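You operate a simulated robot arm through the tools that you are given. There is no shell and no other tool.

The job below is to be done with a simulated robot arm. You get a single attempt, and the scene is never put back.

JOB
The soup boils hard: turn it low, stir it, then flame and cylinder off.
Fine: it stands at 100 C: stir with the ladle, by its handle, and lay it back; knob off first, then gas off at the cylinder. Set down upright: ladle.
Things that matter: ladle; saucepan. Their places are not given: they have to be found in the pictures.

Only the result counts: the job must be done as asked and must still hold three seconds after the hand-in. Knocking over, shifting, dropping, spilling or breaking anything else fails it.

ROBOT AND FRAMES
A 6-joint arm with a two-finger parallel gripper, fixed in place. Base frame: the origin is on the floor under the middle of its stand, x ahead of it, y to its left, z up. Units: mm, rad, N and s.
With the tool pointing down near the work surface it reaches from about 100 to 840 mm from the base axis. Its first joint turns from -2.897 to 2.897 rad. Payload 3.91 kg.
The TCP is the grasp point between the finger pads, 30 mm short of the fingertips. In the tool frame z runs along the fingers and y along their closing line. Largest opening 110 mm; finger width 20, thickness 10; the body of the gripper, 48 by 112 mm, starts 55 mm behind the TCP.
Orientation is that of the tool frame in the base frame, as a unit quaternion [x, y, z, w]. With the fingers straight down and closing along the base's y, the tool's x points along the base's -x, its y along +y and its z along -z.

CONTROLS
- The arm moves only by the tool send_rows. Its argument "deltas" is one flat list of numbers, 7 for each row, row after row: the turn, a rotation vector about the base's x, y, z in rad, then the shift along the base's x, y, z in mm, then the finger opening in mm, from 0 to 110. In form: [wx, wy, wz, tx, ty, tz, gripper, wx, wy, wz, tx, ty, tz, gripper, ...]. A call has 1 to 20 rows; each row is the pose to reach, as a shift and turn from the pose commanded when the call began. A row lasts 0.2 s, in which the tool goes at most 50 mm and 0.15 rad; a call with a longer step from one row to the next is refused whole, and so is a gripper value outside its range. A pose out of reach is approached as far as the arm can. The call stops where the force on the tool passes 90 N (or 10 N more than at its start, if that is more) or the arm is blocked; 0.2 s more then pass. Each finger travels about 108 mm/s and halts on what it meets, pressing with about 25 N; the grip force reading is that of the motor and also rises with nothing between the fingers. The clock runs only during rows and for 0.2 s after the last one: add rows that repeat a pose to give the fingers time. It gives the time, the measured TCP pose, the force on the tool (base axes), the opening and the grip force at its end, in the units of the frame above (readings bear some noise), with the torque about the TCP (base axes, N m) and any sound that the robot's microphone picked up.
- Cameras (640 x 400 px; columns grow to the right, rows downward): "scene" is fixed at [399, 500.9, 1453.9]; the picture's right is [-1.00, -0.05, 0.00], its down [-0.02, 0.32, -0.95] and it looks along [0.05, -0.95, -0.32] (base axes); focal length 326 px, centre (320, 200). "wrist" rides on the gripper at [77, 7, -114] in the tool frame; the picture's right is [-0.09, 1.00, 0.00], its down [-0.80, -0.07, -0.59] and it looks along [-0.59, -0.05, 0.80] (tool axes); focal length 270 px, centre (320, 200).
- grab_frame(camera): a new picture of that camera. The clock stands still meanwhile.
- raise_lower(by): slides the trunk up (or, below 0, down) by that many mm; the arm rides with it, the base frame stays. It gives what a move gives, with no picture.
- pixel_to_xyz(camera, pixels): there is no depth. For up to 12 entries [column, row, z] of the newest picture of that camera ("zoom" is the newest enlarged one), the place [x, y] in the base frame at which the ray of that pixel passes the height z, good to about 3 mm. The clock stands still meanwhile.
- enlarge(camera, box): a new picture of the part [left, top, right, bottom] of that camera's present view, enlarged. The clock stands still meanwhile.
- finish_job(): hands the job in; it is judged then, once.

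Open the gripper and draw the arm clear of the work before you hand the job in, unless the task says otherwise.

The tools are called after "Request:" as name(argument=value, ...) on one line, values as JSON. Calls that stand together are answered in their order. send_rows: Moves the arm, as the interface text tells. Its arguments: {"type":"object","properties":{"deltas":{"type":"array","items":{"type":"number"}}},"required":["deltas"]} The other tools are called the same way: raise_lower (by) moves the trunk up or down; grab_frame (camera) takes a picture; pixel_to_xyz (camera, pixels) gives the place at which the rays of pixels pass given heights; enlarge (camera, box) takes an enlarged picture of a part of a camera's view; finish_job () hands the job in.

At the start:

```text
time_s: 0.0
ee_pos: [217.9, -284.5, 1330.9]
tool_rot: [0.0, 1.0, 0.0, -0.001]
wrist_force: [-0.3, 0.9, -0.1]
wrist_torque: [-0.02, -0.04, 0.01]
grip_width: 110.1
finger_force: 0.1
trunk travel left (down, up): [-475.0, 65.0]
```

scene: 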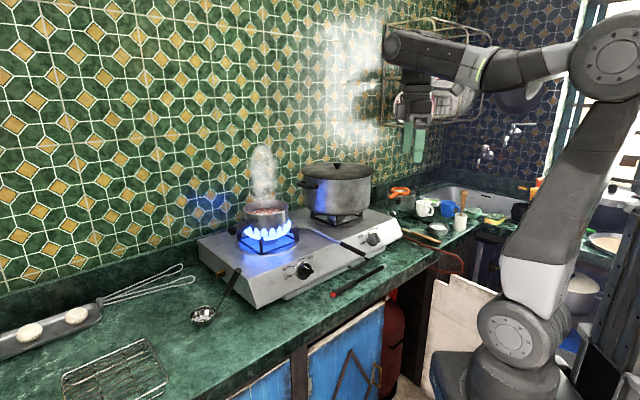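
wrist: 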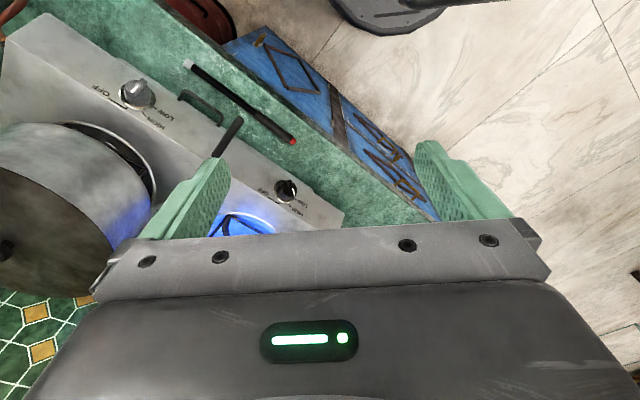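

The scene picture shows a two-burner stove with a boiling saucepan at about (267,215), a knob at (305,270), a ladle at about (205,315) and a red cylinder under the counter at about (395,330). I enlarge these regions to see details.

Request:
enlarge(camera="scene", box=[180, 180, 340, 340])

Request:
enlarge(camera="scene", box=[320, 220, 480, 400])

Request:
enlarge(camera="scene", box=[280, 150, 420, 300])

```text
2.50 times, centred on (260, 260) of scene
```

zoom: 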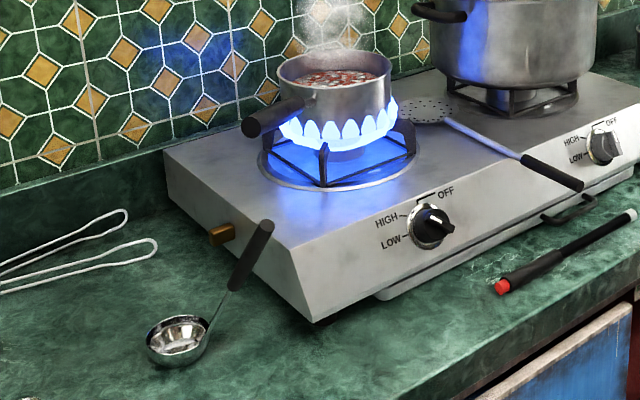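

```text
2.22 times, centred on (400, 310) of scene
```

zoom: 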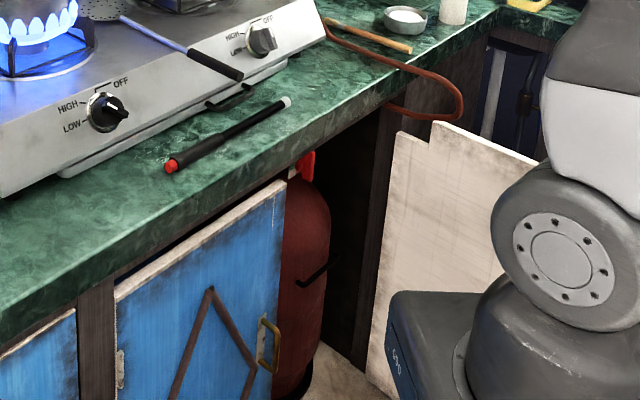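

```text
2.67 times, centred on (350, 225) of scene
```

zoom: 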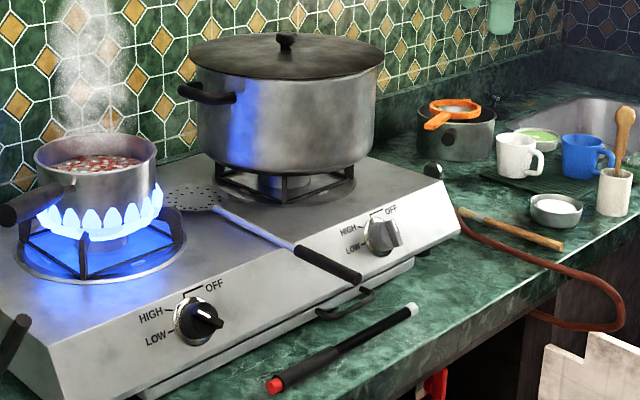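

The left knob (about (305,270) in scene) has HIGH, LOW and OFF marks; I need its pointer direction, so I enlarge it and the ladle and cylinder valve more closely.

Request:
enlarge(camera="scene", box=[270, 250, 334, 290])

Request:
enlarge(camera="scene", box=[345, 220, 409, 260])

Request:
enlarge(camera="scene", box=[360, 280, 440, 330])

Request:
enlarge(camera="scene", box=[180, 260, 260, 335])

Request:
enlarge(camera="scene", box=[225, 190, 305, 255])

```text
10.00 times, centred on (302, 270) of scene
```

zoom: 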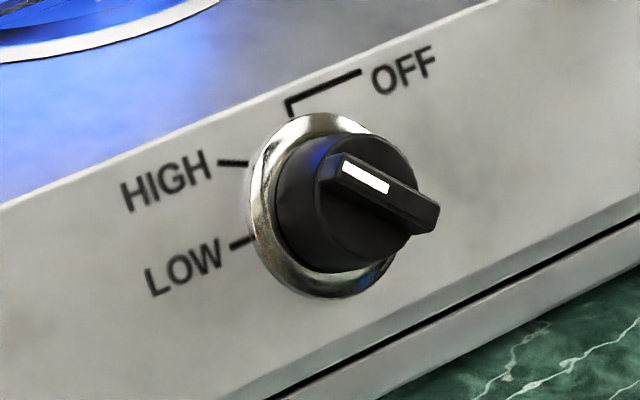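

```text
10.00 times, centred on (377, 240) of scene
```

zoom: 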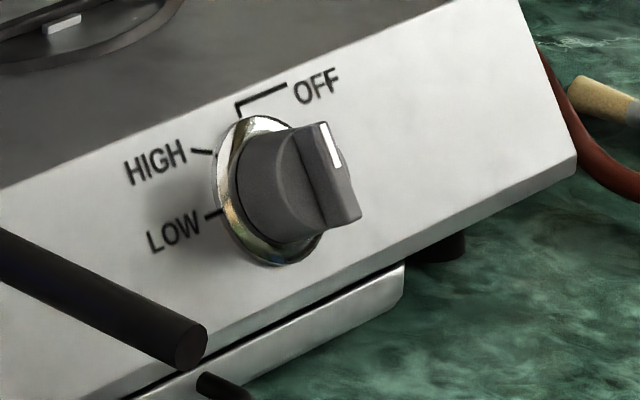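

```text
8.00 times, centred on (400, 305) of scene
```

zoom: 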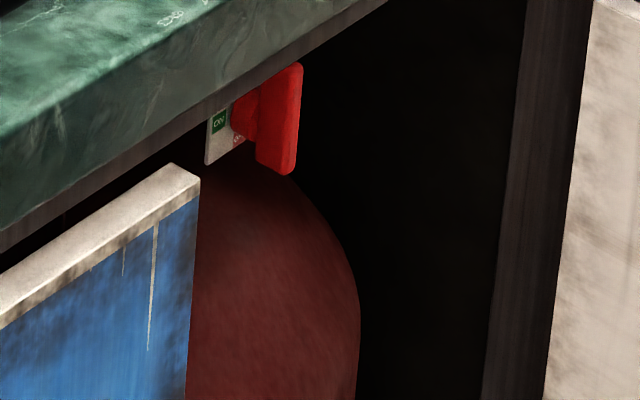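

```text
5.33 times, centred on (220, 298) of scene
```

zoom: 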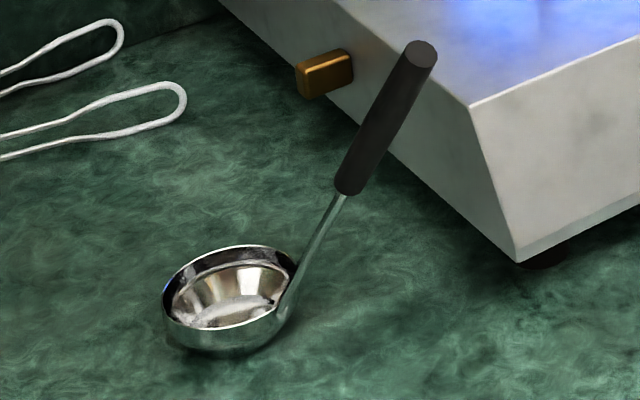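

```text
6.15 times, centred on (265, 222) of scene
```

zoom: 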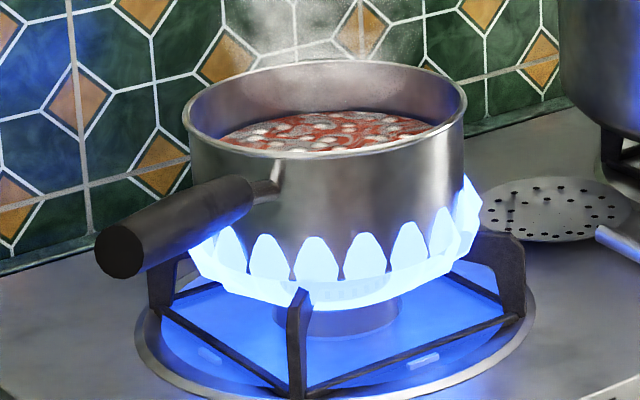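

From the two views the active knob triangulates to about (490, -386, 917), with its white mark pointing at HIGH. I swing the wrist camera around (turn -90° about z) so that it looks at the stove front from above.

Request:
send_rows(deltas=[0, 0, -0.13, 22, 7, -8, 110, 0, 0, -0.26, 45, 14, -16, 110, 0, 0, -0.39, 68, 21, -24, 110, 0, 0, -0.52, 91, 28, -32, 110, 0, 0, -0.65, 113, 35, -40, 110, 0, 0, -0.78, 136, 42, -48, 110, 0, 0, -0.91, 159, 49, -56, 110, 0, 0, -1.04, 181, 56, -64, 110, 0, 0, -1.17, 204, 63, -72, 110, 0, 0, -1.3, 227, 70, -80, 110, 0, 0, -1.43, 250, 77, -88, 110, 0, 0, -1.57, 272, 84, -96, 110, 0, 0, -1.57, 272, 84, -96, 110])

```text
time_s: 2.8
ee_pos: [490.4, -199.8, 1235.4]
tool_rot: [0.707, 0.707, 0.0, 0.0]
wrist_force: [0.9, -0.1, 1.1]
wrist_torque: [0.0, -0.04, -0.01]
grip_width: 109.9
finger_force: 0.0
trunk travel left (down, up): [-475.0, 65.0]
```

The arm reached (490,-200,1235) with the camera looking at the stove. I take new pictures from both cameras.

Request:
grab_frame(camera="wrist")

Request:
grab_frame(camera="scene")

```text
taken
```

wrist: 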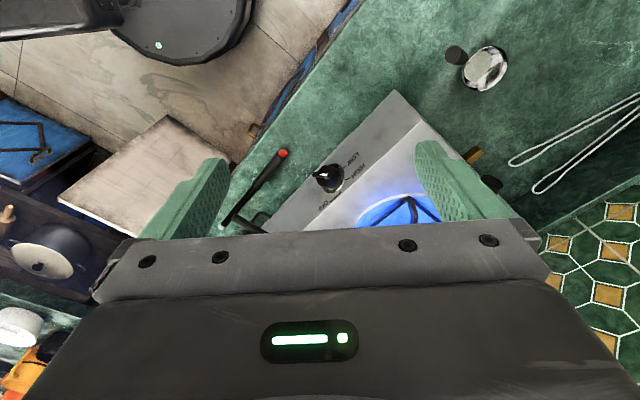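

```text
taken
```

scene: 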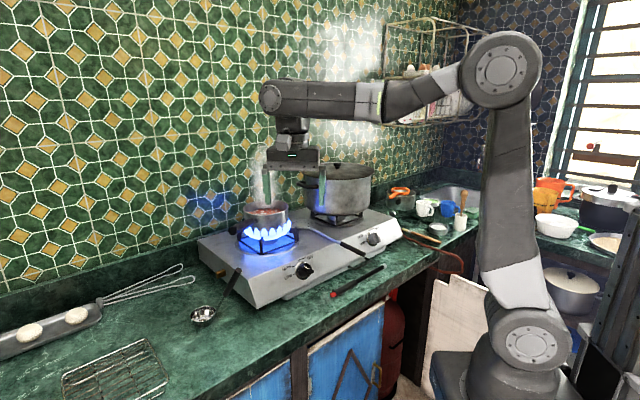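

The stove stands turned relative to the base axes; the ladle handle seen nearly end-on is at (455,54) with its bowl at (486,67) in the wrist picture. I enlarge the knob region and the ladle region in the wrist view for precise geometry.

Request:
enlarge(camera="wrist", box=[260, 80, 420, 230])

Request:
enlarge(camera="wrist", box=[400, 10, 560, 110])

```text
2.67 times, centred on (340, 155) of wrist
```

zoom: 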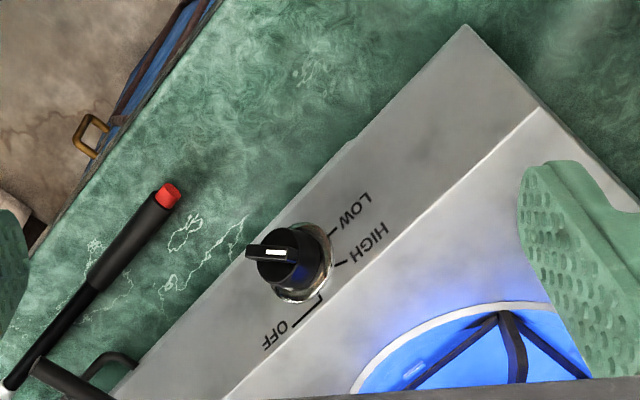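

```text
4.00 times, centred on (480, 60) of wrist
```

zoom: 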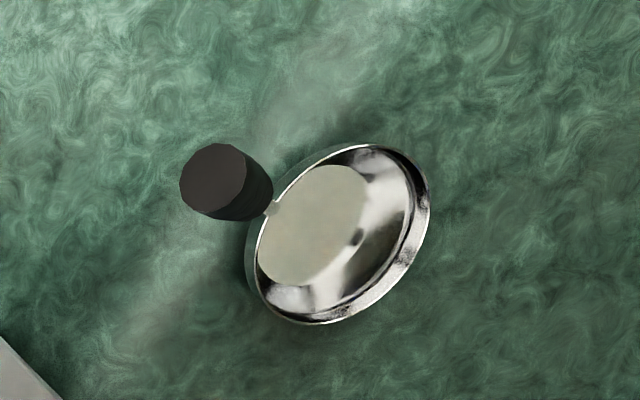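

The stove's left front corner triangulates to about (613,-254,874) bottom and (640,-280,951) top. I query rays along the panel edges to get the panel direction and counter height.

Request:
pixel_to_xyz(camera="wrist", pixels=[[422.5, 119.4, 951], [363.5, 175, 951], [304.4, 230, 951], [394.4, 89.4, 874], [328, 151, 874], [261, 226, 874], [328, 178, 917], [486, 67, 873], [455, 54, 1046]])

Request:
pixel_to_xyz(camera="scene", pixels=[[248.1, 280.5, 951], [257, 309.6, 874], [305.5, 271, 917], [203, 314, 873], [238.9, 270.2, 1046], [265.8, 206.9, 1040], [265.8, 206.9, 1060]])

```text
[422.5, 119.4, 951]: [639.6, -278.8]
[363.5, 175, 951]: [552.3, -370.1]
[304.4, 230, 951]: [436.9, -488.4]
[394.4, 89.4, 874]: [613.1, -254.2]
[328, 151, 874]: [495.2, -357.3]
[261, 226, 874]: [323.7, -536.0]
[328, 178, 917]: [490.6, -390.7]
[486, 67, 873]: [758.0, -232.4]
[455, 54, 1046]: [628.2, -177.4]
```

```text
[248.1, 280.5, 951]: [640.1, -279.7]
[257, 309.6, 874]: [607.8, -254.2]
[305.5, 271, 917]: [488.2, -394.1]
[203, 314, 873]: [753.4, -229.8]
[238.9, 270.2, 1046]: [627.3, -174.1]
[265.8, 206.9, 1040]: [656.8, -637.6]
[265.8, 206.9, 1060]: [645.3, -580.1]
```

The panel runs at 45° (u≈(0.707,0.707,0)) and leans back about 25°, so its outward normal is about (-0.641,0.641,0.423). I move to a pre-grasp pose 150 mm out along the knob axis, with the closing line set across the fin for the HIGH setting.

Request:
send_rows(deltas=[-0.0891, 0, 0.0989, -6.5, -7.2, -18.5, 110, -0.1782, 0, 0.1978, -12.9, -14.4, -37, 110, -0.2673, 0, 0.2967, -19.4, -21.7, -55.5, 110, -0.3564, 0, 0.3956, -25.9, -28.9, -74, 110, -0.4455, 0, 0.4945, -32.3, -36.1, -92.5, 110, -0.5346, 0, 0.5934, -38.8, -43.3, -111, 110, -0.6237, 0, 0.6923, -45.2, -50.5, -129.7, 110, -0.7129, 0, 0.7911, -51.7, -57.8, -148, 110, -0.802, 0, 0.89, -58.2, -65, -166.7, 110, -0.8911, 0, 0.9889, -64.6, -72.2, -185, 110, -0.9802, 0, 1.0878, -71.1, -79.4, -203.7, 110, -1.0693, 0, 1.1867, -77.6, -86.6, -222, 110, -1.1584, 0, 1.2856, -84, -93.9, -240.8, 110, -1.2475, 0, 1.3845, -90.5, -101.1, -259.4, 110, -1.2475, 0, 1.3845, -90.5, -101.1, -259.4, 110])

```text
time_s: 6.0
ee_pos: [454.9, -243.7, 988.5]
tool_rot: [0.01, 0.844, -0.392, 0.365]
wrist_force: [0.6, 0.3, -0.1]
wrist_torque: [0.02, -0.01, -0.01]
grip_width: 110.0
finger_force: 0.2
out of reach, approached as far as the arm can: row 13, 14, 15
trunk travel left (down, up): [-475.0, 65.0]
```

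The arm could not quite reach the pose (rows 13–15). I look at the scene and wrist pictures to see the arm's configuration.

Request:
grab_frame(camera="scene")

Request:
grab_frame(camera="wrist")

```text
taken
```

scene: 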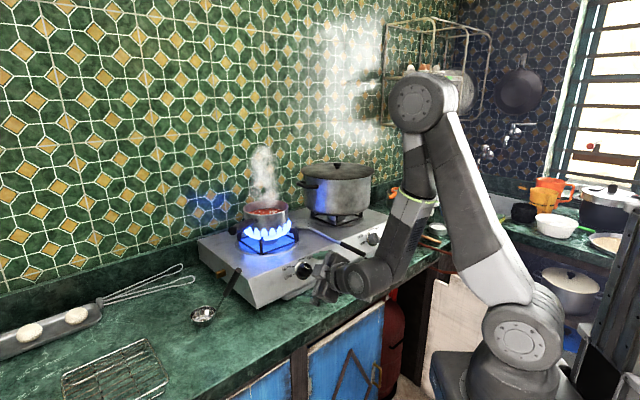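

```text
taken
```

wrist: 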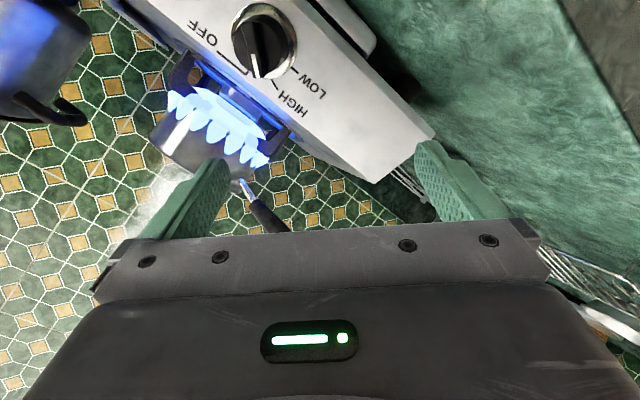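

The elbow is high and the forearm hangs straight down, so the wrist bend is limiting; lowering the trunk will help. First I lift the tool straight up to make room.

Request:
send_rows(deltas=[0, 0, 0, 0, 0, 30, 110, 0, 0, 0, 0, 0, 60, 110, 0, 0, 0, 0, 0, 90, 110, 0, 0, 0, 0, 0, 120, 110])

```text
time_s: 7.0
ee_pos: [455.6, -243.6, 1111.6]
tool_rot: [0.0, 0.844, -0.381, 0.378]
wrist_force: [-0.3, 0.2, -0.4]
wrist_torque: [0.01, -0.01, 0.01]
grip_width: 110.1
finger_force: 0.0
out of reach, approached as far as the arm can: row 1, 2
trunk travel left (down, up): [-475.0, 65.0]
```

The tool holds the wanted orientation at z=1112. I lower the trunk by 130 mm, which brings the TCP to about 981 with a flatter forearm.

Request:
raise_lower(by=-130)

```text
time_s: 8.6
ee_pos: [456.6, -244.8, 980.8]
tool_rot: [0.0, 0.844, -0.38, 0.38]
wrist_force: [0.2, 0.4, -0.3]
wrist_torque: [0.0, 0.01, 0.0]
grip_width: 109.9
finger_force: 0.0
trunk travel left (down, up): [-345.0, 195.0]
```

I shift sideways to the pre-grasp pose on the knob axis, about (400,-301,976).

Request:
send_rows(deltas=[0, 0, 0, -19, -18.7, -1.7, 110, 0, 0, 0, -38, -37.4, -3.3, 110, 0, 0, 0, -56.7, -56.1, -5, 110])

```text
time_s: 9.4
ee_pos: [434.2, -264.3, 991.5]
tool_rot: [0.007, 0.845, -0.386, 0.37]
wrist_force: [-0.2, 0.3, 0.3]
wrist_torque: [0.0, -0.01, -0.01]
grip_width: 110.1
finger_force: 0.2
out of reach, approached as far as the arm can: row 1, 2, 3
trunk travel left (down, up): [-345.0, 195.0]
```

Still out of reach, so I lift again by 200 mm and then lower the trunk by another 200 mm.

Request:
send_rows(deltas=[0, 0, 0, 0, 0, 40, 110, 0, 0, 0, 0, 0, 80, 110, 0, 0, 0, 0, 0, 120, 110, 0, 0, 0, 0, 0, 160, 110, 0, 0, 0, 0, 0, 200, 110])

Request:
raise_lower(by=-200)

Request:
grab_frame(camera="scene")

```text
time_s: 10.6
ee_pos: [399.1, -301.4, 1176.8]
tool_rot: [-0.001, 0.843, -0.379, 0.38]
wrist_force: [-0.6, -0.1, 0.7]
wrist_torque: [-0.03, -0.04, -0.02]
grip_width: 110.0
finger_force: 0.0
out of reach, approached as far as the arm can: row 1, 2, 3
trunk travel left (down, up): [-345.0, 195.0]
```

```text
time_s: 12.8
ee_pos: [398.5, -301.6, 976.9]
tool_rot: [0.0, 0.844, -0.38, 0.379]
wrist_force: [0.0, 0.3, -0.3]
wrist_torque: [-0.01, 0.0, 0.0]
grip_width: 109.9
finger_force: 0.1
trunk travel left (down, up): [-145.0, 395.0]
```

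```text
taken
```

scene: 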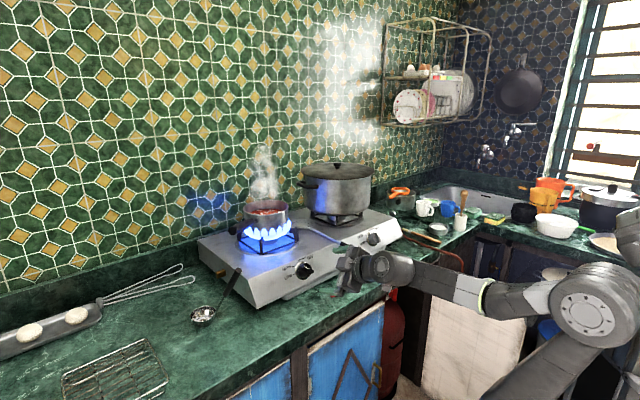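

The pose (398.5,-301.6,976.9) is now reached with the forearm level. I take a wrist picture of the knob.

Request:
grab_frame(camera="wrist")

Request:
enlarge(camera="wrist", box=[230, 40, 410, 160])

```text
taken
```

wrist: 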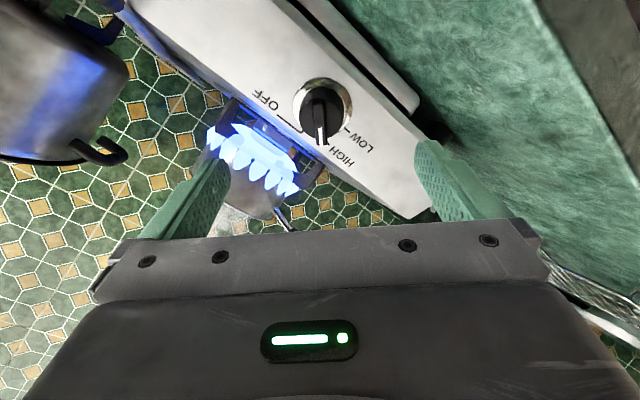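

```text
3.33 times, centred on (320, 100) of wrist
```

zoom: 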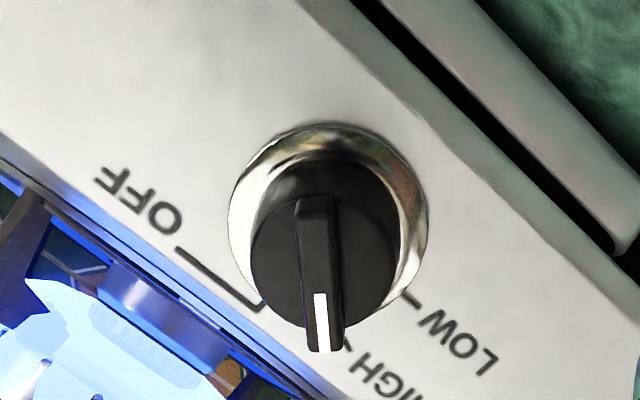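

The fin points exactly at HIGH (white mark at zoom (322,325), HIGH tick just beyond). Combining views, the knob axis meets the panel near (502,-394.5,918) and the fin face stands about 35 mm out, so I approach to 70 mm out with the fingers narrowed to 50.

Request:
send_rows(deltas=[0, 0, 0, 15, -12, -7.4, 90, 0, 0, 0, 29, -24, -14.7, 70, 0, 0, 0, 44, -36, -22, 50, 0, 0, 0, 58.5, -48, -29.4, 50, 0, 0, 0, 58.5, -48, -29.4, 50])

Request:
grab_frame(camera="wrist")

Request:
enlarge(camera="wrist", box=[230, 100, 410, 220])

```text
time_s: 13.9
ee_pos: [457.8, -349.7, 947.0]
tool_rot: [0.0, 0.843, -0.38, 0.38]
wrist_force: [0.4, -0.4, 0.4]
wrist_torque: [-0.02, -0.01, 0.02]
grip_width: 50.0
finger_force: 0.1
trunk travel left (down, up): [-145.0, 395.0]
```

```text
taken
```

wrist: 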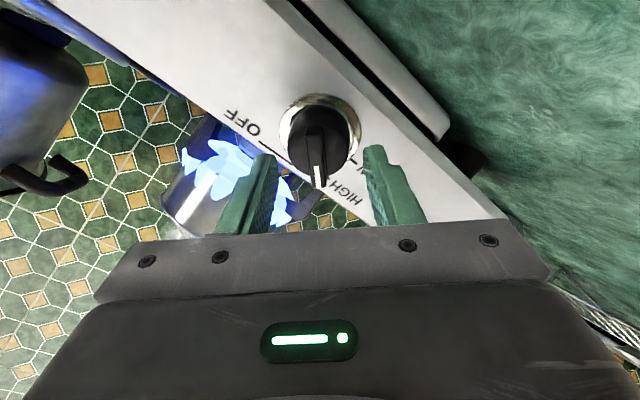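

```text
3.33 times, centred on (320, 160) of wrist
```

zoom: 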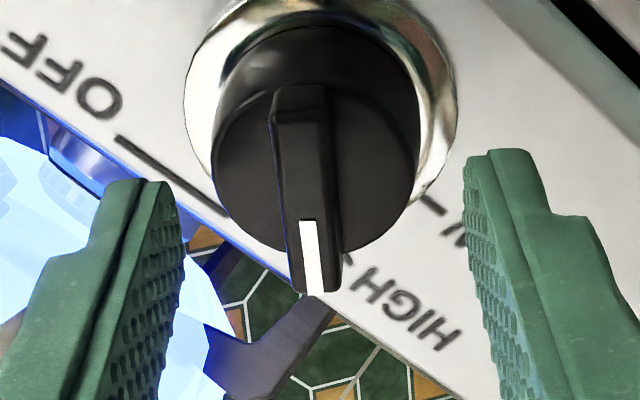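

The fin is centred between the tips within about 2 mm (fin front at zoom (310,210), finger tips at (175,200)/(470,180)). I shift 1.2 mm along -y of the tool, advance 15 mm and close on the fin.

Request:
send_rows(deltas=[0, 0, 0, 4.4, -5.7, -2.4, 50, 0, 0, 0, 9.2, -10.5, -5.5, 50, 0, 0, 0, 9.2, -10.5, -5.5, 30, 0, 0, 0, 9.2, -10.5, -5.5, 10, 0, 0, 0, 9.2, -10.5, -5.5, 0, 0, 0, 0, 9.2, -10.5, -5.5, 0])

Request:
enlarge(camera="wrist", box=[230, 100, 410, 220])

```text
time_s: 15.3
ee_pos: [465.7, -360.7, 943.5]
tool_rot: [0.0, 0.843, -0.381, 0.38]
wrist_force: [0.2, -3.8, 3.2]
wrist_torque: [-0.03, -0.02, -0.13]
grip_width: 39.3
finger_force: 45.2
trunk travel left (down, up): [-145.0, 395.0]
```

```text
3.33 times, centred on (320, 160) of wrist
```

zoom: 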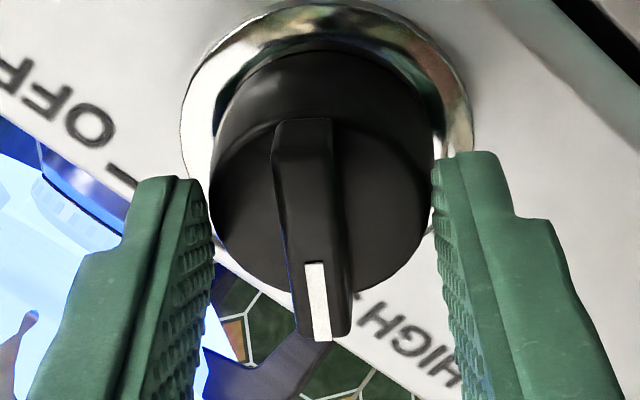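

The fingers closed on the knob's round body (opening 39.3) rather than the fin. I open, back out 6 mm, shift 1.5 mm toward -y of the tool, and close again on the fin alone.

Request:
send_rows(deltas=[0, 0, 0, 0, 0, 0, 50, 0, 0, 0, 0, 0, 0, 50, 0, 0, 0, -4.3, 2.8, 3.5, 50, 0, 0, 0, -4.3, 2.8, 3.5, 30, 0, 0, 0, -4.3, 2.8, 3.5, 10, 0, 0, 0, -4.3, 2.8, 3.5, 0, 0, 0, 0, -4.3, 2.8, 3.5, 0])

Request:
enlarge(camera="wrist", box=[230, 100, 410, 220])

```text
time_s: 16.9
ee_pos: [463.1, -356.5, 945.5]
tool_rot: [0.0, 0.843, -0.38, 0.38]
wrist_force: [-2.9, 5.7, 0.0]
wrist_torque: [0.42, 0.13, 0.36]
grip_width: 10.3
finger_force: 45.1
trunk travel left (down, up): [-145.0, 395.0]
```

```text
3.33 times, centred on (320, 160) of wrist
```

zoom: 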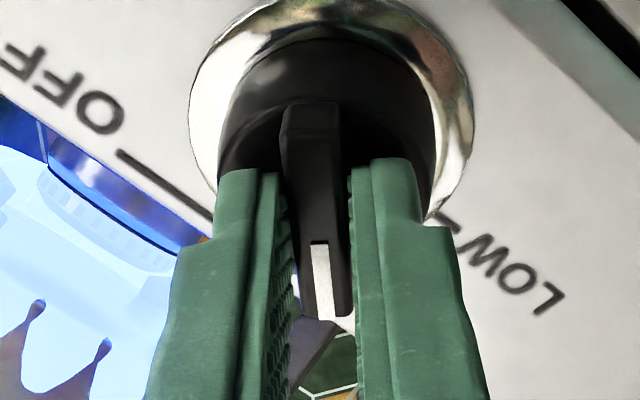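

The fin is gripped (opening 10.3). I rotate 45° counter-clockwise about the knob axis toward LOW.

Request:
send_rows(deltas=[-0.0839, 0.0839, 0.0553, 0, 0, 0, 0, -0.1678, 0.1678, 0.1106, 0, 0, 0, 0, -0.2517, 0.2517, 0.166, 0, 0, 0, 0, -0.3356, 0.3356, 0.2213, 0, 0, 0, 0, -0.4195, 0.4195, 0.2766, 0, 0, 0, 0, -0.5034, 0.5034, 0.3319, 0, 0, 0, 0])

Request:
grab_frame(camera="scene")

Request:
grab_frame(camera="wrist")

```text
time_s: 18.4
ee_pos: [460.3, -357.0, 946.3]
tool_rot: [-0.324, 0.779, -0.496, 0.206]
wrist_force: [-5.5, 5.6, -5.1]
wrist_torque: [0.96, -0.12, 1.0]
grip_width: 10.8
finger_force: 45.0
trunk travel left (down, up): [-145.0, 395.0]
```

```text
taken
```

scene: 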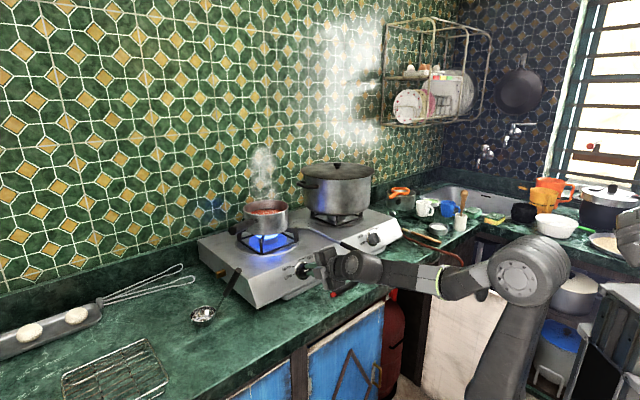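

```text
taken
```

wrist: 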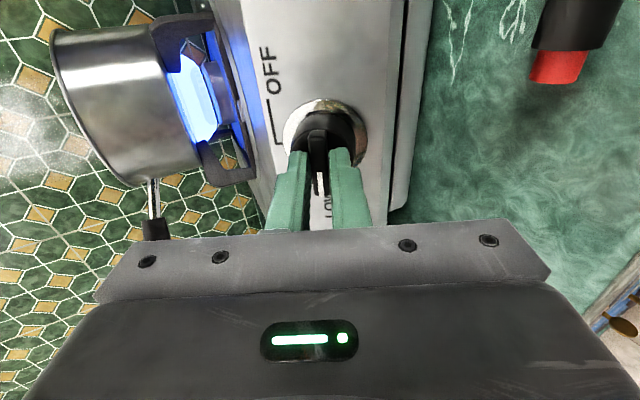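

The flame has dropped to a small blue ring and the tool turned the full 45°. I open, back off 100 mm along the knob axis, and check the pointer.

Request:
send_rows(deltas=[0, 0, 0, 0, 0, 0, 30, 0, 0, 0, 0, 0, 0, 50, 0, 0, 0, 0, 0, 0, 50, 0, 0, 0, -12.8, 12.8, 8.5, 50, 0, 0, 0, -32, 32, 21, 60, 0, 0, 0, -51.3, 51.3, 33.8, 80, 0, 0, 0, -64, 64, 42, 80])

Request:
grab_frame(camera="wrist")

Request:
enlarge(camera="wrist", box=[230, 50, 410, 170])

Request:
enlarge(camera="scene", box=[270, 250, 334, 290])

```text
time_s: 19.9
ee_pos: [399.4, -292.1, 987.4]
tool_rot: [-0.323, 0.78, -0.496, 0.205]
wrist_force: [-0.6, -0.6, 0.9]
wrist_torque: [0.02, 0.01, -0.04]
grip_width: 80.3
finger_force: 0.1
trunk travel left (down, up): [-145.0, 395.0]
```

```text
taken
```

wrist: 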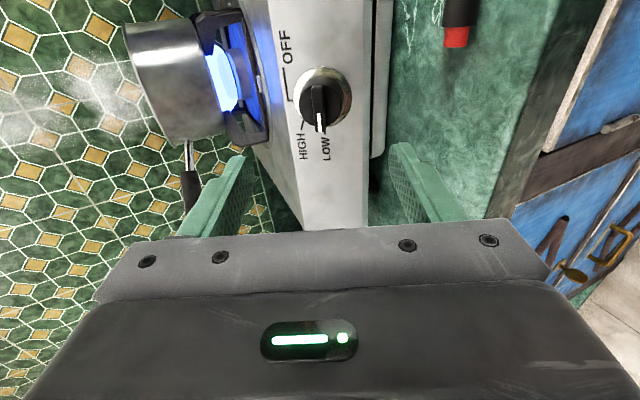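

```text
3.33 times, centred on (320, 110) of wrist
```

zoom: 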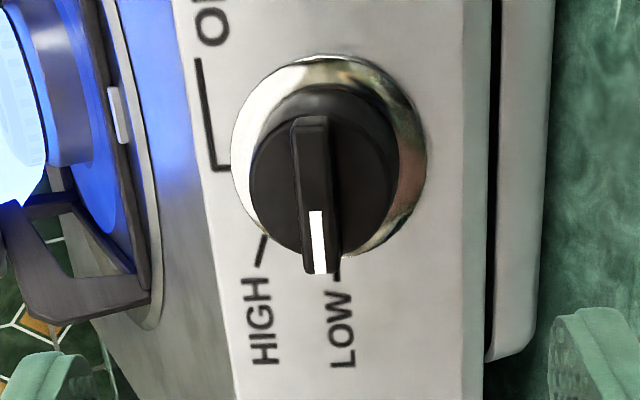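

```text
10.00 times, centred on (302, 270) of scene
```

zoom: 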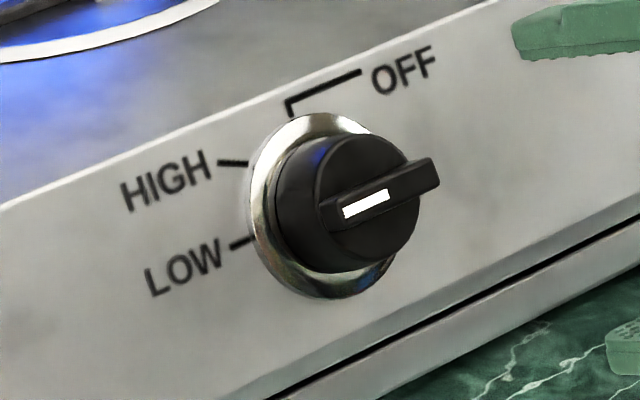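

The knob now sits exactly on LOW (mark in line with the LOW tick at zoom (338,272)). Next I raise the trunk 200 mm and turn the tool downward over the stove front to view the saucepan from above.

Request:
raise_lower(by=200)

Request:
send_rows(deltas=[0.0891, 0, -0.0989, 8.6, -7.7, 3.1, 85, 0.1782, 0, -0.1978, 17.3, -15.4, 6.1, 90, 0.2673, 0, -0.2967, 25.9, -23.1, 9.2, 95, 0.3564, 0, -0.3956, 34.6, -30.9, 12.3, 100, 0.4455, 0, -0.4945, 43.2, -38.6, 15.4, 105, 0.5346, 0, -0.5934, 51.9, -46.3, 18.4, 110, 0.6237, 0, -0.6923, 60.5, -54, 21.5, 110, 0.7129, 0, -0.7911, 69.1, -61.7, 24.6, 110, 0.802, 0, -0.89, 77.8, -69.4, 27.6, 110, 0.8911, 0, -0.9889, 86.4, -77.1, 30.7, 110, 0.9802, 0, -1.0878, 95.1, -84.9, 33.8, 110, 1.0693, 0, -1.1867, 103.7, -92.6, 36.9, 110, 1.1584, 0, -1.2856, 112.4, -100.3, 39.9, 110, 1.2475, 0, -1.3845, 121, -108, 43, 110])

Request:
grab_frame(camera="wrist")

Request:
grab_frame(camera="scene")

```text
time_s: 22.1
ee_pos: [398.3, -293.6, 1187.3]
tool_rot: [-0.322, 0.779, -0.496, 0.206]
wrist_force: [-0.5, -0.6, 0.1]
wrist_torque: [-0.01, -0.03, 0.01]
grip_width: 80.0
finger_force: 0.1
trunk travel left (down, up): [-345.0, 195.0]
```

```text
time_s: 25.1
ee_pos: [507.0, -412.2, 1235.9]
tool_rot: [0.327, 0.936, 0.085, 0.1]
wrist_force: [0.1, 0.7, 0.6]
wrist_torque: [0.02, 0.02, 0.0]
grip_width: 110.0
finger_force: 0.0
out of reach, approached as far as the arm can: row 1, 2, 3, 4, 5, 6, 7, 8, 9, 10, 11, 12, 13, 14
trunk travel left (down, up): [-345.0, 195.0]
```

```text
taken
```

wrist: 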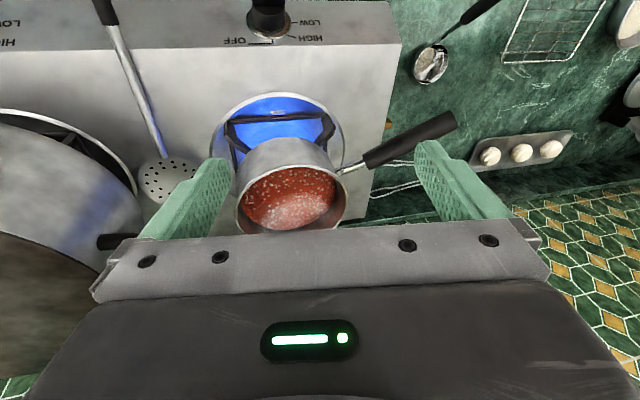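

```text
taken
```

scene: 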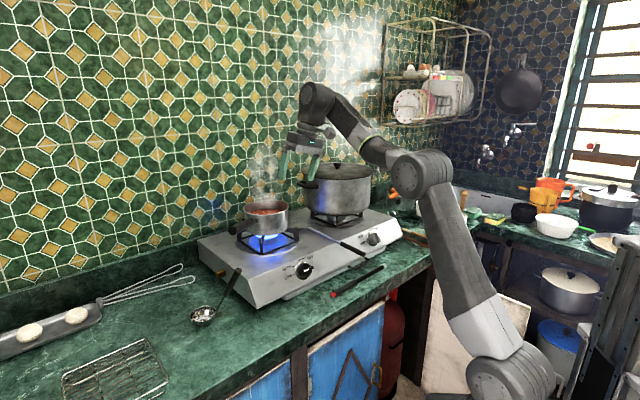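

The view shows the saucepan rim around (292,198), its handle toward (450,120), and the ladle at (430,65). I query rays at several heights from both cameras to triangulate the pan rim and the ladle.

Request:
pixel_to_xyz(camera="wrist", pixels=[[292, 198, 1020], [292, 198, 1040], [292, 198, 1060], [292, 198, 1080], [430, 64, 873], [492, 0, 1046], [463, 22, 960], [448, 125, 1020], [345, 172, 1020], [345, 172, 1040]])

Request:
pixel_to_xyz(camera="scene", pixels=[[265.8, 206.9, 1020], [265.8, 206.9, 1040], [265.8, 206.9, 1060], [265.8, 206.9, 1080], [235, 231, 1020], [235, 231, 1040], [225.4, 295.8, 950], [225.4, 295.8, 960]])

Request:
enlarge(camera="wrist", box=[200, 100, 380, 235])

Request:
enlarge(camera="wrist", box=[390, 0, 520, 100])

```text
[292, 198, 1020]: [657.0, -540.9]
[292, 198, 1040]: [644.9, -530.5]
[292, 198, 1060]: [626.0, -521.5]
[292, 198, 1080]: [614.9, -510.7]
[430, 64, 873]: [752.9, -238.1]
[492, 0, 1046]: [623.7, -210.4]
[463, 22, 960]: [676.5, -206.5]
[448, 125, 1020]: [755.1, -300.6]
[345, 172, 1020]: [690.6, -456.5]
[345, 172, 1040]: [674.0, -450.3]
```

```text
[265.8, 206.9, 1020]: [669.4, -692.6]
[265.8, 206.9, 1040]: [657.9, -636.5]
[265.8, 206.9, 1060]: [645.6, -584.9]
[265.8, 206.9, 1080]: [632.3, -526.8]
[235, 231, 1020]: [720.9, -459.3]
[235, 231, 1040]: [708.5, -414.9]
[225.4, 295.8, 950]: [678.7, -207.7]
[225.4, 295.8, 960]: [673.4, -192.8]
```

```text
2.96 times, centred on (290, 168) of wrist
```

zoom: 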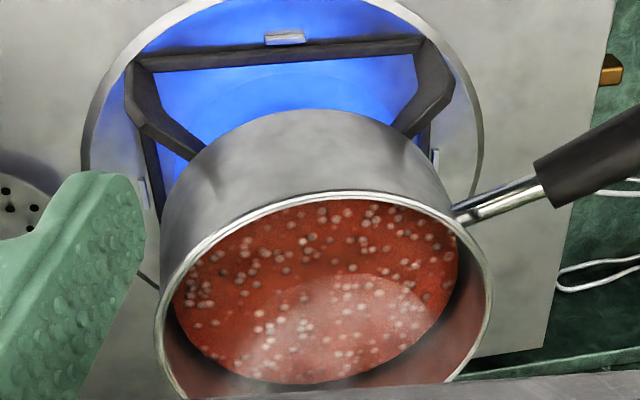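

```text
4.00 times, centred on (455, 50) of wrist
```

zoom: 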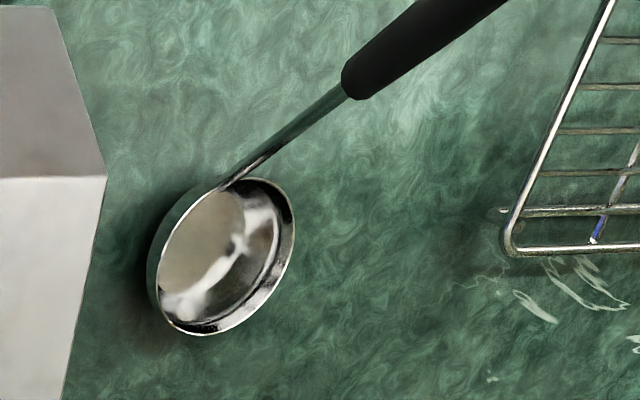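

The pan's rim centre comes out near (623,-516) at z≈1084, radius about 75, and the ladle handle runs from about (678,-202,957) up to (629,-177,1046). Before continuing I make a small upward move to settle which pose is the current reference.

Request:
send_rows(deltas=[0, 0, 0, -15, 15, 20, 110, 0, 0, 0, -30, 30, 40, 110, 0, 0, 0, -30, 30, 40, 110])

```text
time_s: 25.9
ee_pos: [472.0, -376.1, 1268.3]
tool_rot: [0.327, 0.936, 0.084, 0.102]
wrist_force: [0.4, 0.3, -0.3]
wrist_torque: [-0.01, 0.0, 0.01]
grip_width: 109.8
finger_force: 0.0
out of reach, approached as far as the arm can: row 1, 2, 3
trunk travel left (down, up): [-345.0, 195.0]
```

The orientation is still limited at this trunk height, so I raise the trunk by 130 mm to make the tool-down pose reachable and read the pose.

Request:
raise_lower(by=130)

Request:
send_rows(deltas=[0, 0, 0, 0, 0, -20, 110, 0, 0, 0, 0, 0, -40, 110, 0, 0, 0, 0, 0, -40, 110])

```text
time_s: 27.5
ee_pos: [470.4, -376.8, 1398.2]
tool_rot: [0.326, 0.936, 0.084, 0.103]
wrist_force: [-0.4, 0.7, -0.2]
wrist_torque: [0.01, -0.01, -0.01]
grip_width: 110.1
finger_force: 0.2
trunk travel left (down, up): [-475.0, 65.0]
```

```text
time_s: 28.3
ee_pos: [472.1, -377.5, 1358.9]
tool_rot: [0.327, 0.935, 0.09, 0.106]
wrist_force: [-0.2, 0.1, 0.9]
wrist_torque: [0.0, 0.0, -0.01]
grip_width: 110.0
finger_force: 0.0
trunk travel left (down, up): [-475.0, 65.0]
```

The pose is now well defined at (472,-377.5,1359). I move to a standoff 140 mm above the ladle handle's grip point, with the tool axis along the handle and the closing line horizontal across it.

Request:
send_rows(deltas=[-0.0514, -0.0284, 0.0229, 13.5, 27.8, -28.2, 110, -0.1028, -0.0568, 0.0458, 27, 55.6, -56.5, 110, -0.1542, -0.0851, 0.0686, 40.5, 83.4, -84.7, 110, -0.2056, -0.1135, 0.0915, 54, 111.3, -113, 110, -0.257, -0.1419, 0.1144, 67.4, 139.1, -141.2, 110, -0.3084, -0.1703, 0.1373, 80.9, 166.9, -169.4, 110, -0.3598, -0.1986, 0.1601, 94.4, 194.7, -197.7, 110, -0.4112, -0.227, 0.183, 107.9, 222.5, -225.9, 110, -0.4112, -0.227, 0.183, 107.9, 222.5, -225.9, 110])

Request:
grab_frame(camera="wrist")

Request:
grab_frame(camera="scene")

```text
time_s: 30.3
ee_pos: [548.2, -196.8, 1118.8]
tool_rot: [0.196, 0.94, -0.02, 0.28]
wrist_force: [-0.5, 0.5, 0.5]
wrist_torque: [-0.01, 0.0, -0.01]
grip_width: 110.0
finger_force: 0.1
out of reach, approached as far as the arm can: row 1, 2, 3, 4, 5, 6, 7, 8, 9
trunk travel left (down, up): [-475.0, 65.0]
```

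```text
taken
```

wrist: 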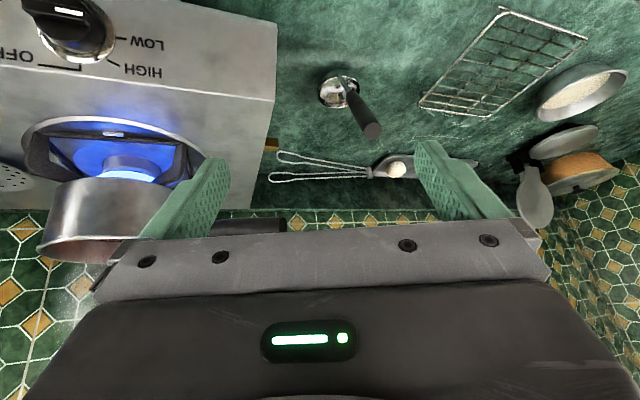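

```text
taken
```

scene: 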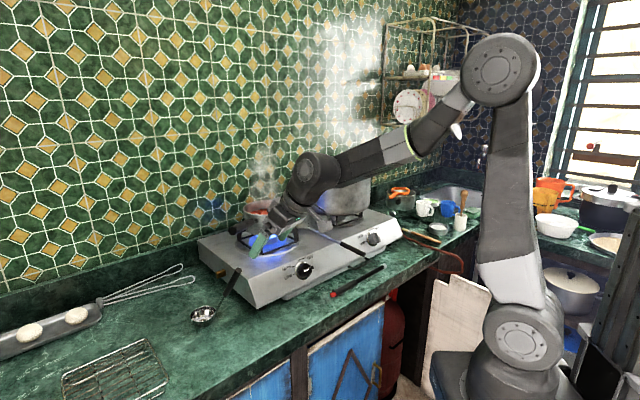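

The arm seems to be in a twisted wrist branch (a roll joint at its limit), which explains the repeated "out of reach" on easy poses. I reset the reference with a small trunk raise before untwisting the wrist in free space.

Request:
raise_lower(by=20)

Request:
enlarge(camera="scene", box=[240, 40, 560, 260])

```text
time_s: 31.0
ee_pos: [546.7, -198.2, 1138.3]
tool_rot: [0.197, 0.939, -0.021, 0.28]
wrist_force: [0.2, 0.1, -0.3]
wrist_torque: [0.0, 0.0, 0.04]
grip_width: 110.0
finger_force: 0.0
trunk travel left (down, up): [-495.0, 45.0]
```

```text
1.82 times, centred on (400, 150) of scene
```

zoom: 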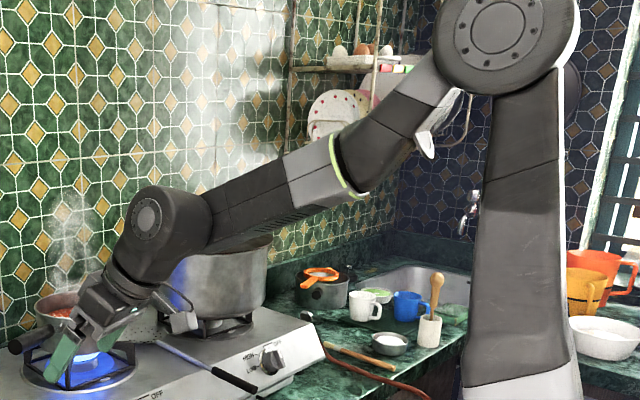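

The reference is now the measured pose (546.7,-198.2,1138.3). I swing the tool to the left and up in free space to unwind the forearm roll.

Request:
send_rows(deltas=[0.0221, -0.0832, 0.0649, 8, 10, 16, 110, 0.0443, -0.1664, 0.1298, 18, 22, 32, 110, 0.0664, -0.2496, 0.1947, 29, 35, 48, 110, 0.0886, -0.3329, 0.2596, 41, 49, 62, 110, 0.1107, -0.4161, 0.3245, 53, 64, 75, 110, 0.1329, -0.4993, 0.3894, 65, 80, 87, 110, 0.155, -0.5825, 0.4543, 77, 95, 97, 110, 0.155, -0.5825, 0.4543, 77, 95, 97, 110])

Request:
grab_frame(camera="scene")

```text
time_s: 32.8
ee_pos: [625.3, -101.2, 1236.3]
tool_rot: [0.001, 0.839, 0.17, 0.517]
wrist_force: [-0.5, 0.2, 0.2]
wrist_torque: [-0.01, -0.02, 0.02]
grip_width: 110.0
finger_force: 0.0
trunk travel left (down, up): [-495.0, 45.0]
```

```text
taken
```

scene: 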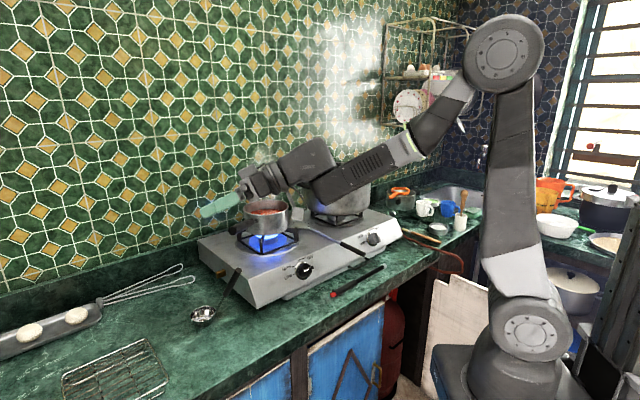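

The left swing was reachable with no warning, confirming the twist is unwinding. I continue by swinging the tool up in line above the forearm.

Request:
send_rows(deltas=[-0.0478, -0.0722, -0.0866, 4, -20, 16, 110, -0.0957, -0.1444, -0.1731, 7, -40, 32, 110, -0.1435, -0.2166, -0.2597, 10, -60, 48, 110, -0.1913, -0.2889, -0.3463, 12, -81, 63, 110, -0.2391, -0.3611, -0.4329, 13, -101, 78, 110, -0.287, -0.4333, -0.5194, 13.6, -121, 93, 110, -0.3348, -0.5055, -0.606, 13.6, -141.6, 108.4, 110, -0.3348, -0.5055, -0.606, 13.6, -141.6, 108.4, 110])

Request:
grab_frame(camera="scene")

```text
time_s: 34.6
ee_pos: [636.4, -244.0, 1345.9]
tool_rot: [0.123, 0.664, -0.133, 0.725]
wrist_force: [0.4, -0.1, 0.2]
wrist_torque: [0.0, -0.01, -0.01]
grip_width: 110.1
finger_force: 0.0
trunk travel left (down, up): [-495.0, 45.0]
```

```text
taken
```

scene: 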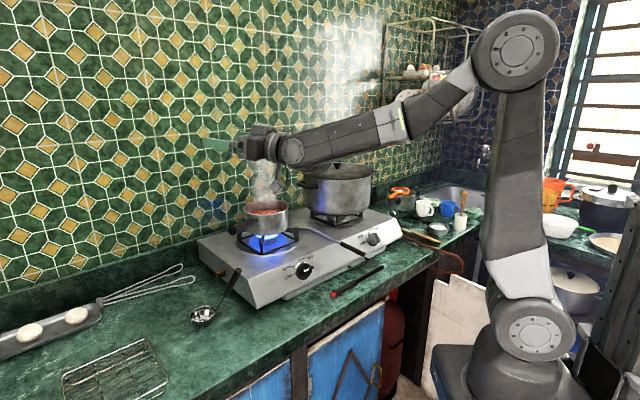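

The tool is now above the forearm line with the roll near neutral. I pitch it straight down through the in-line position, keeping the wrist centre fixed, so the wrist ends in its natural bend.

Request:
send_rows(deltas=[0.0437, 0.1152, 0, 0.7, -0.3, -27, 110, 0.0875, 0.2304, 0, -1.7, 0.7, -54.1, 110, 0.1312, 0.3456, 0, -7.3, 2.8, -80.7, 110, 0.1749, 0.4608, 0, -15.7, 6, -106, 110, 0.2187, 0.576, 0, -27.1, 10.3, -130.4, 110, 0.2624, 0.6912, 0, -41.1, 15.6, -152.7, 110, 0.3061, 0.8064, 0, -57.7, 21.9, -173.4, 110, 0.3498, 0.9216, 0, -76.3, 29, -191.4, 110, 0.3936, 1.0368, 0, -97.1, 36.9, -207.1, 110, 0.3936, 1.0368, 0, -97.1, 36.9, -207.1, 110])

Request:
grab_frame(camera="scene")

```text
time_s: 36.8
ee_pos: [539.5, -208.1, 1138.0]
tool_rot: [0.174, 0.947, -0.049, 0.266]
wrist_force: [-0.6, 0.4, 0.6]
wrist_torque: [0.02, -0.01, 0.0]
grip_width: 110.1
finger_force: 0.0
out of reach, approached as far as the arm can: row 3, 4, 5, 6, 7
trunk travel left (down, up): [-495.0, 45.0]
```

```text
taken
```

scene: 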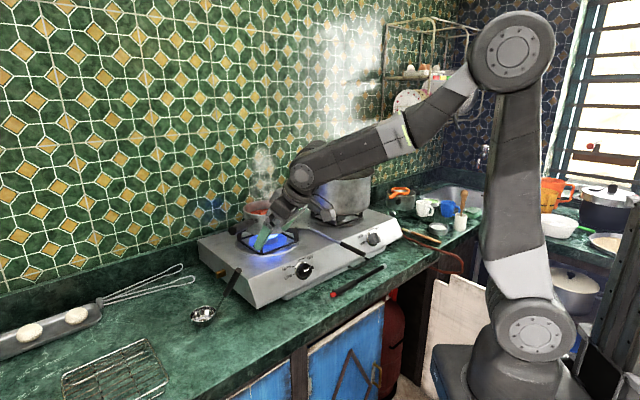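

The final pose was reached cleanly with the wrist looking natural. I now move to the standoff above the ladle handle, (580,-155,1133), to test reach and view it.

Request:
send_rows(deltas=[0, -0.001, -0.019, 13, 17.7, -1.7, 110, -0.001, -0.002, -0.037, 27, 35, -3.3, 110, -0.001, -0.003, -0.056, 40, 53, -5, 110, -0.001, -0.003, -0.056, 40, 53, -5, 110])

Request:
grab_frame(camera="wrist")

```text
time_s: 37.8
ee_pos: [580.9, -156.3, 1133.3]
tool_rot: [0.201, 0.941, -0.056, 0.267]
wrist_force: [0.4, 0.4, 0.2]
wrist_torque: [0.0, 0.02, -0.04]
grip_width: 110.0
finger_force: 0.0
trunk travel left (down, up): [-495.0, 45.0]
```

```text
taken
```

wrist: 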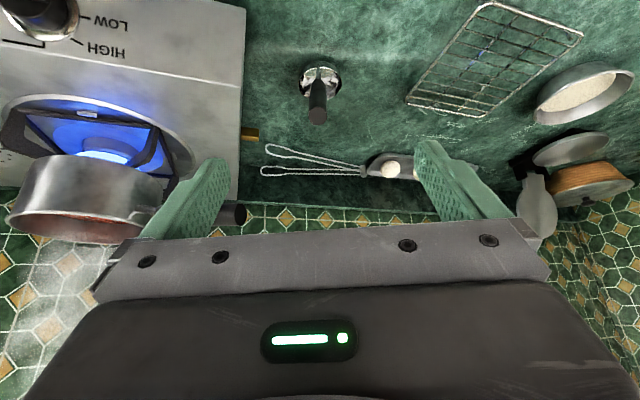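

The pose (580.9,-156.3,1133.3) was reached with no warning. I enlarge the ladle, whose handle appears at about (317,105), to check alignment with the tool axis.

Request:
enlarge(camera="wrist", box=[270, 50, 366, 140])

```text
4.44 times, centred on (318, 95) of wrist
```

zoom: 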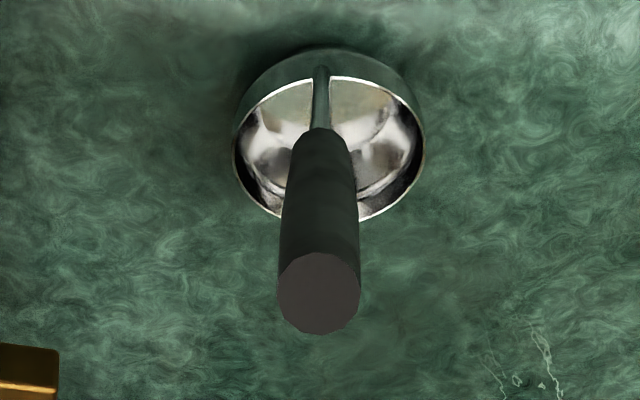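

The handle's line converges on the tool-axis vanishing point (320,1), so it is parallel to the tool and centred within about 1 mm. I advance 140 mm along the tool axis with the fingers at 50, then close on the handle.

Request:
send_rows(deltas=[0, 0, 0, 13, -6.6, -23.9, 80, 0, 0, 0, 26.4, -12.6, -47.7, 55, 0, 0, 0, 39.8, -18.6, -71.6, 50, 0, 0, 0, 53.2, -24.5, -95.4, 50, 0, 0, 0, 66.6, -30.5, -119.3, 50, 0, 0, 0, 66.6, -30.5, -119.3, 50])

Request:
grab_frame(camera="wrist")

Request:
enlarge(camera="scene", box=[180, 200, 300, 340])

```text
time_s: 39.2
ee_pos: [647.3, -185.6, 1011.7]
tool_rot: [0.201, 0.941, -0.056, 0.267]
wrist_force: [0.4, 0.0, -0.5]
wrist_torque: [0.0, 0.03, -0.02]
grip_width: 50.1
finger_force: 0.0
trunk travel left (down, up): [-495.0, 45.0]
```

```text
taken
```

wrist: 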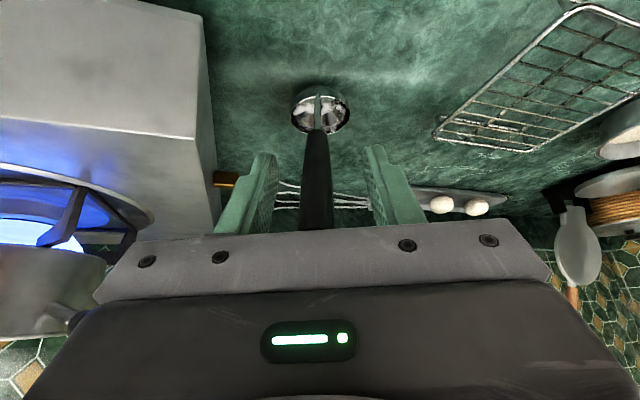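

```text
2.86 times, centred on (240, 270) of scene
```

zoom: 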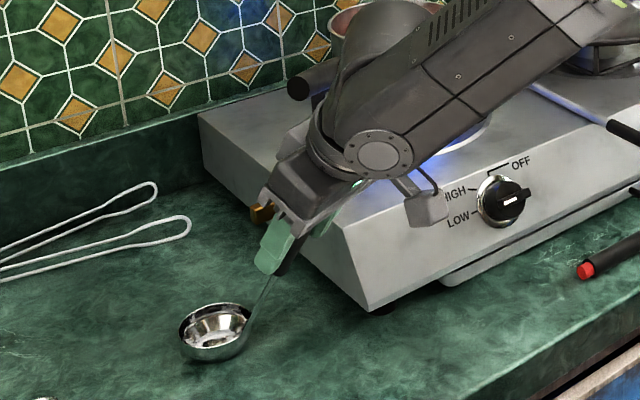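

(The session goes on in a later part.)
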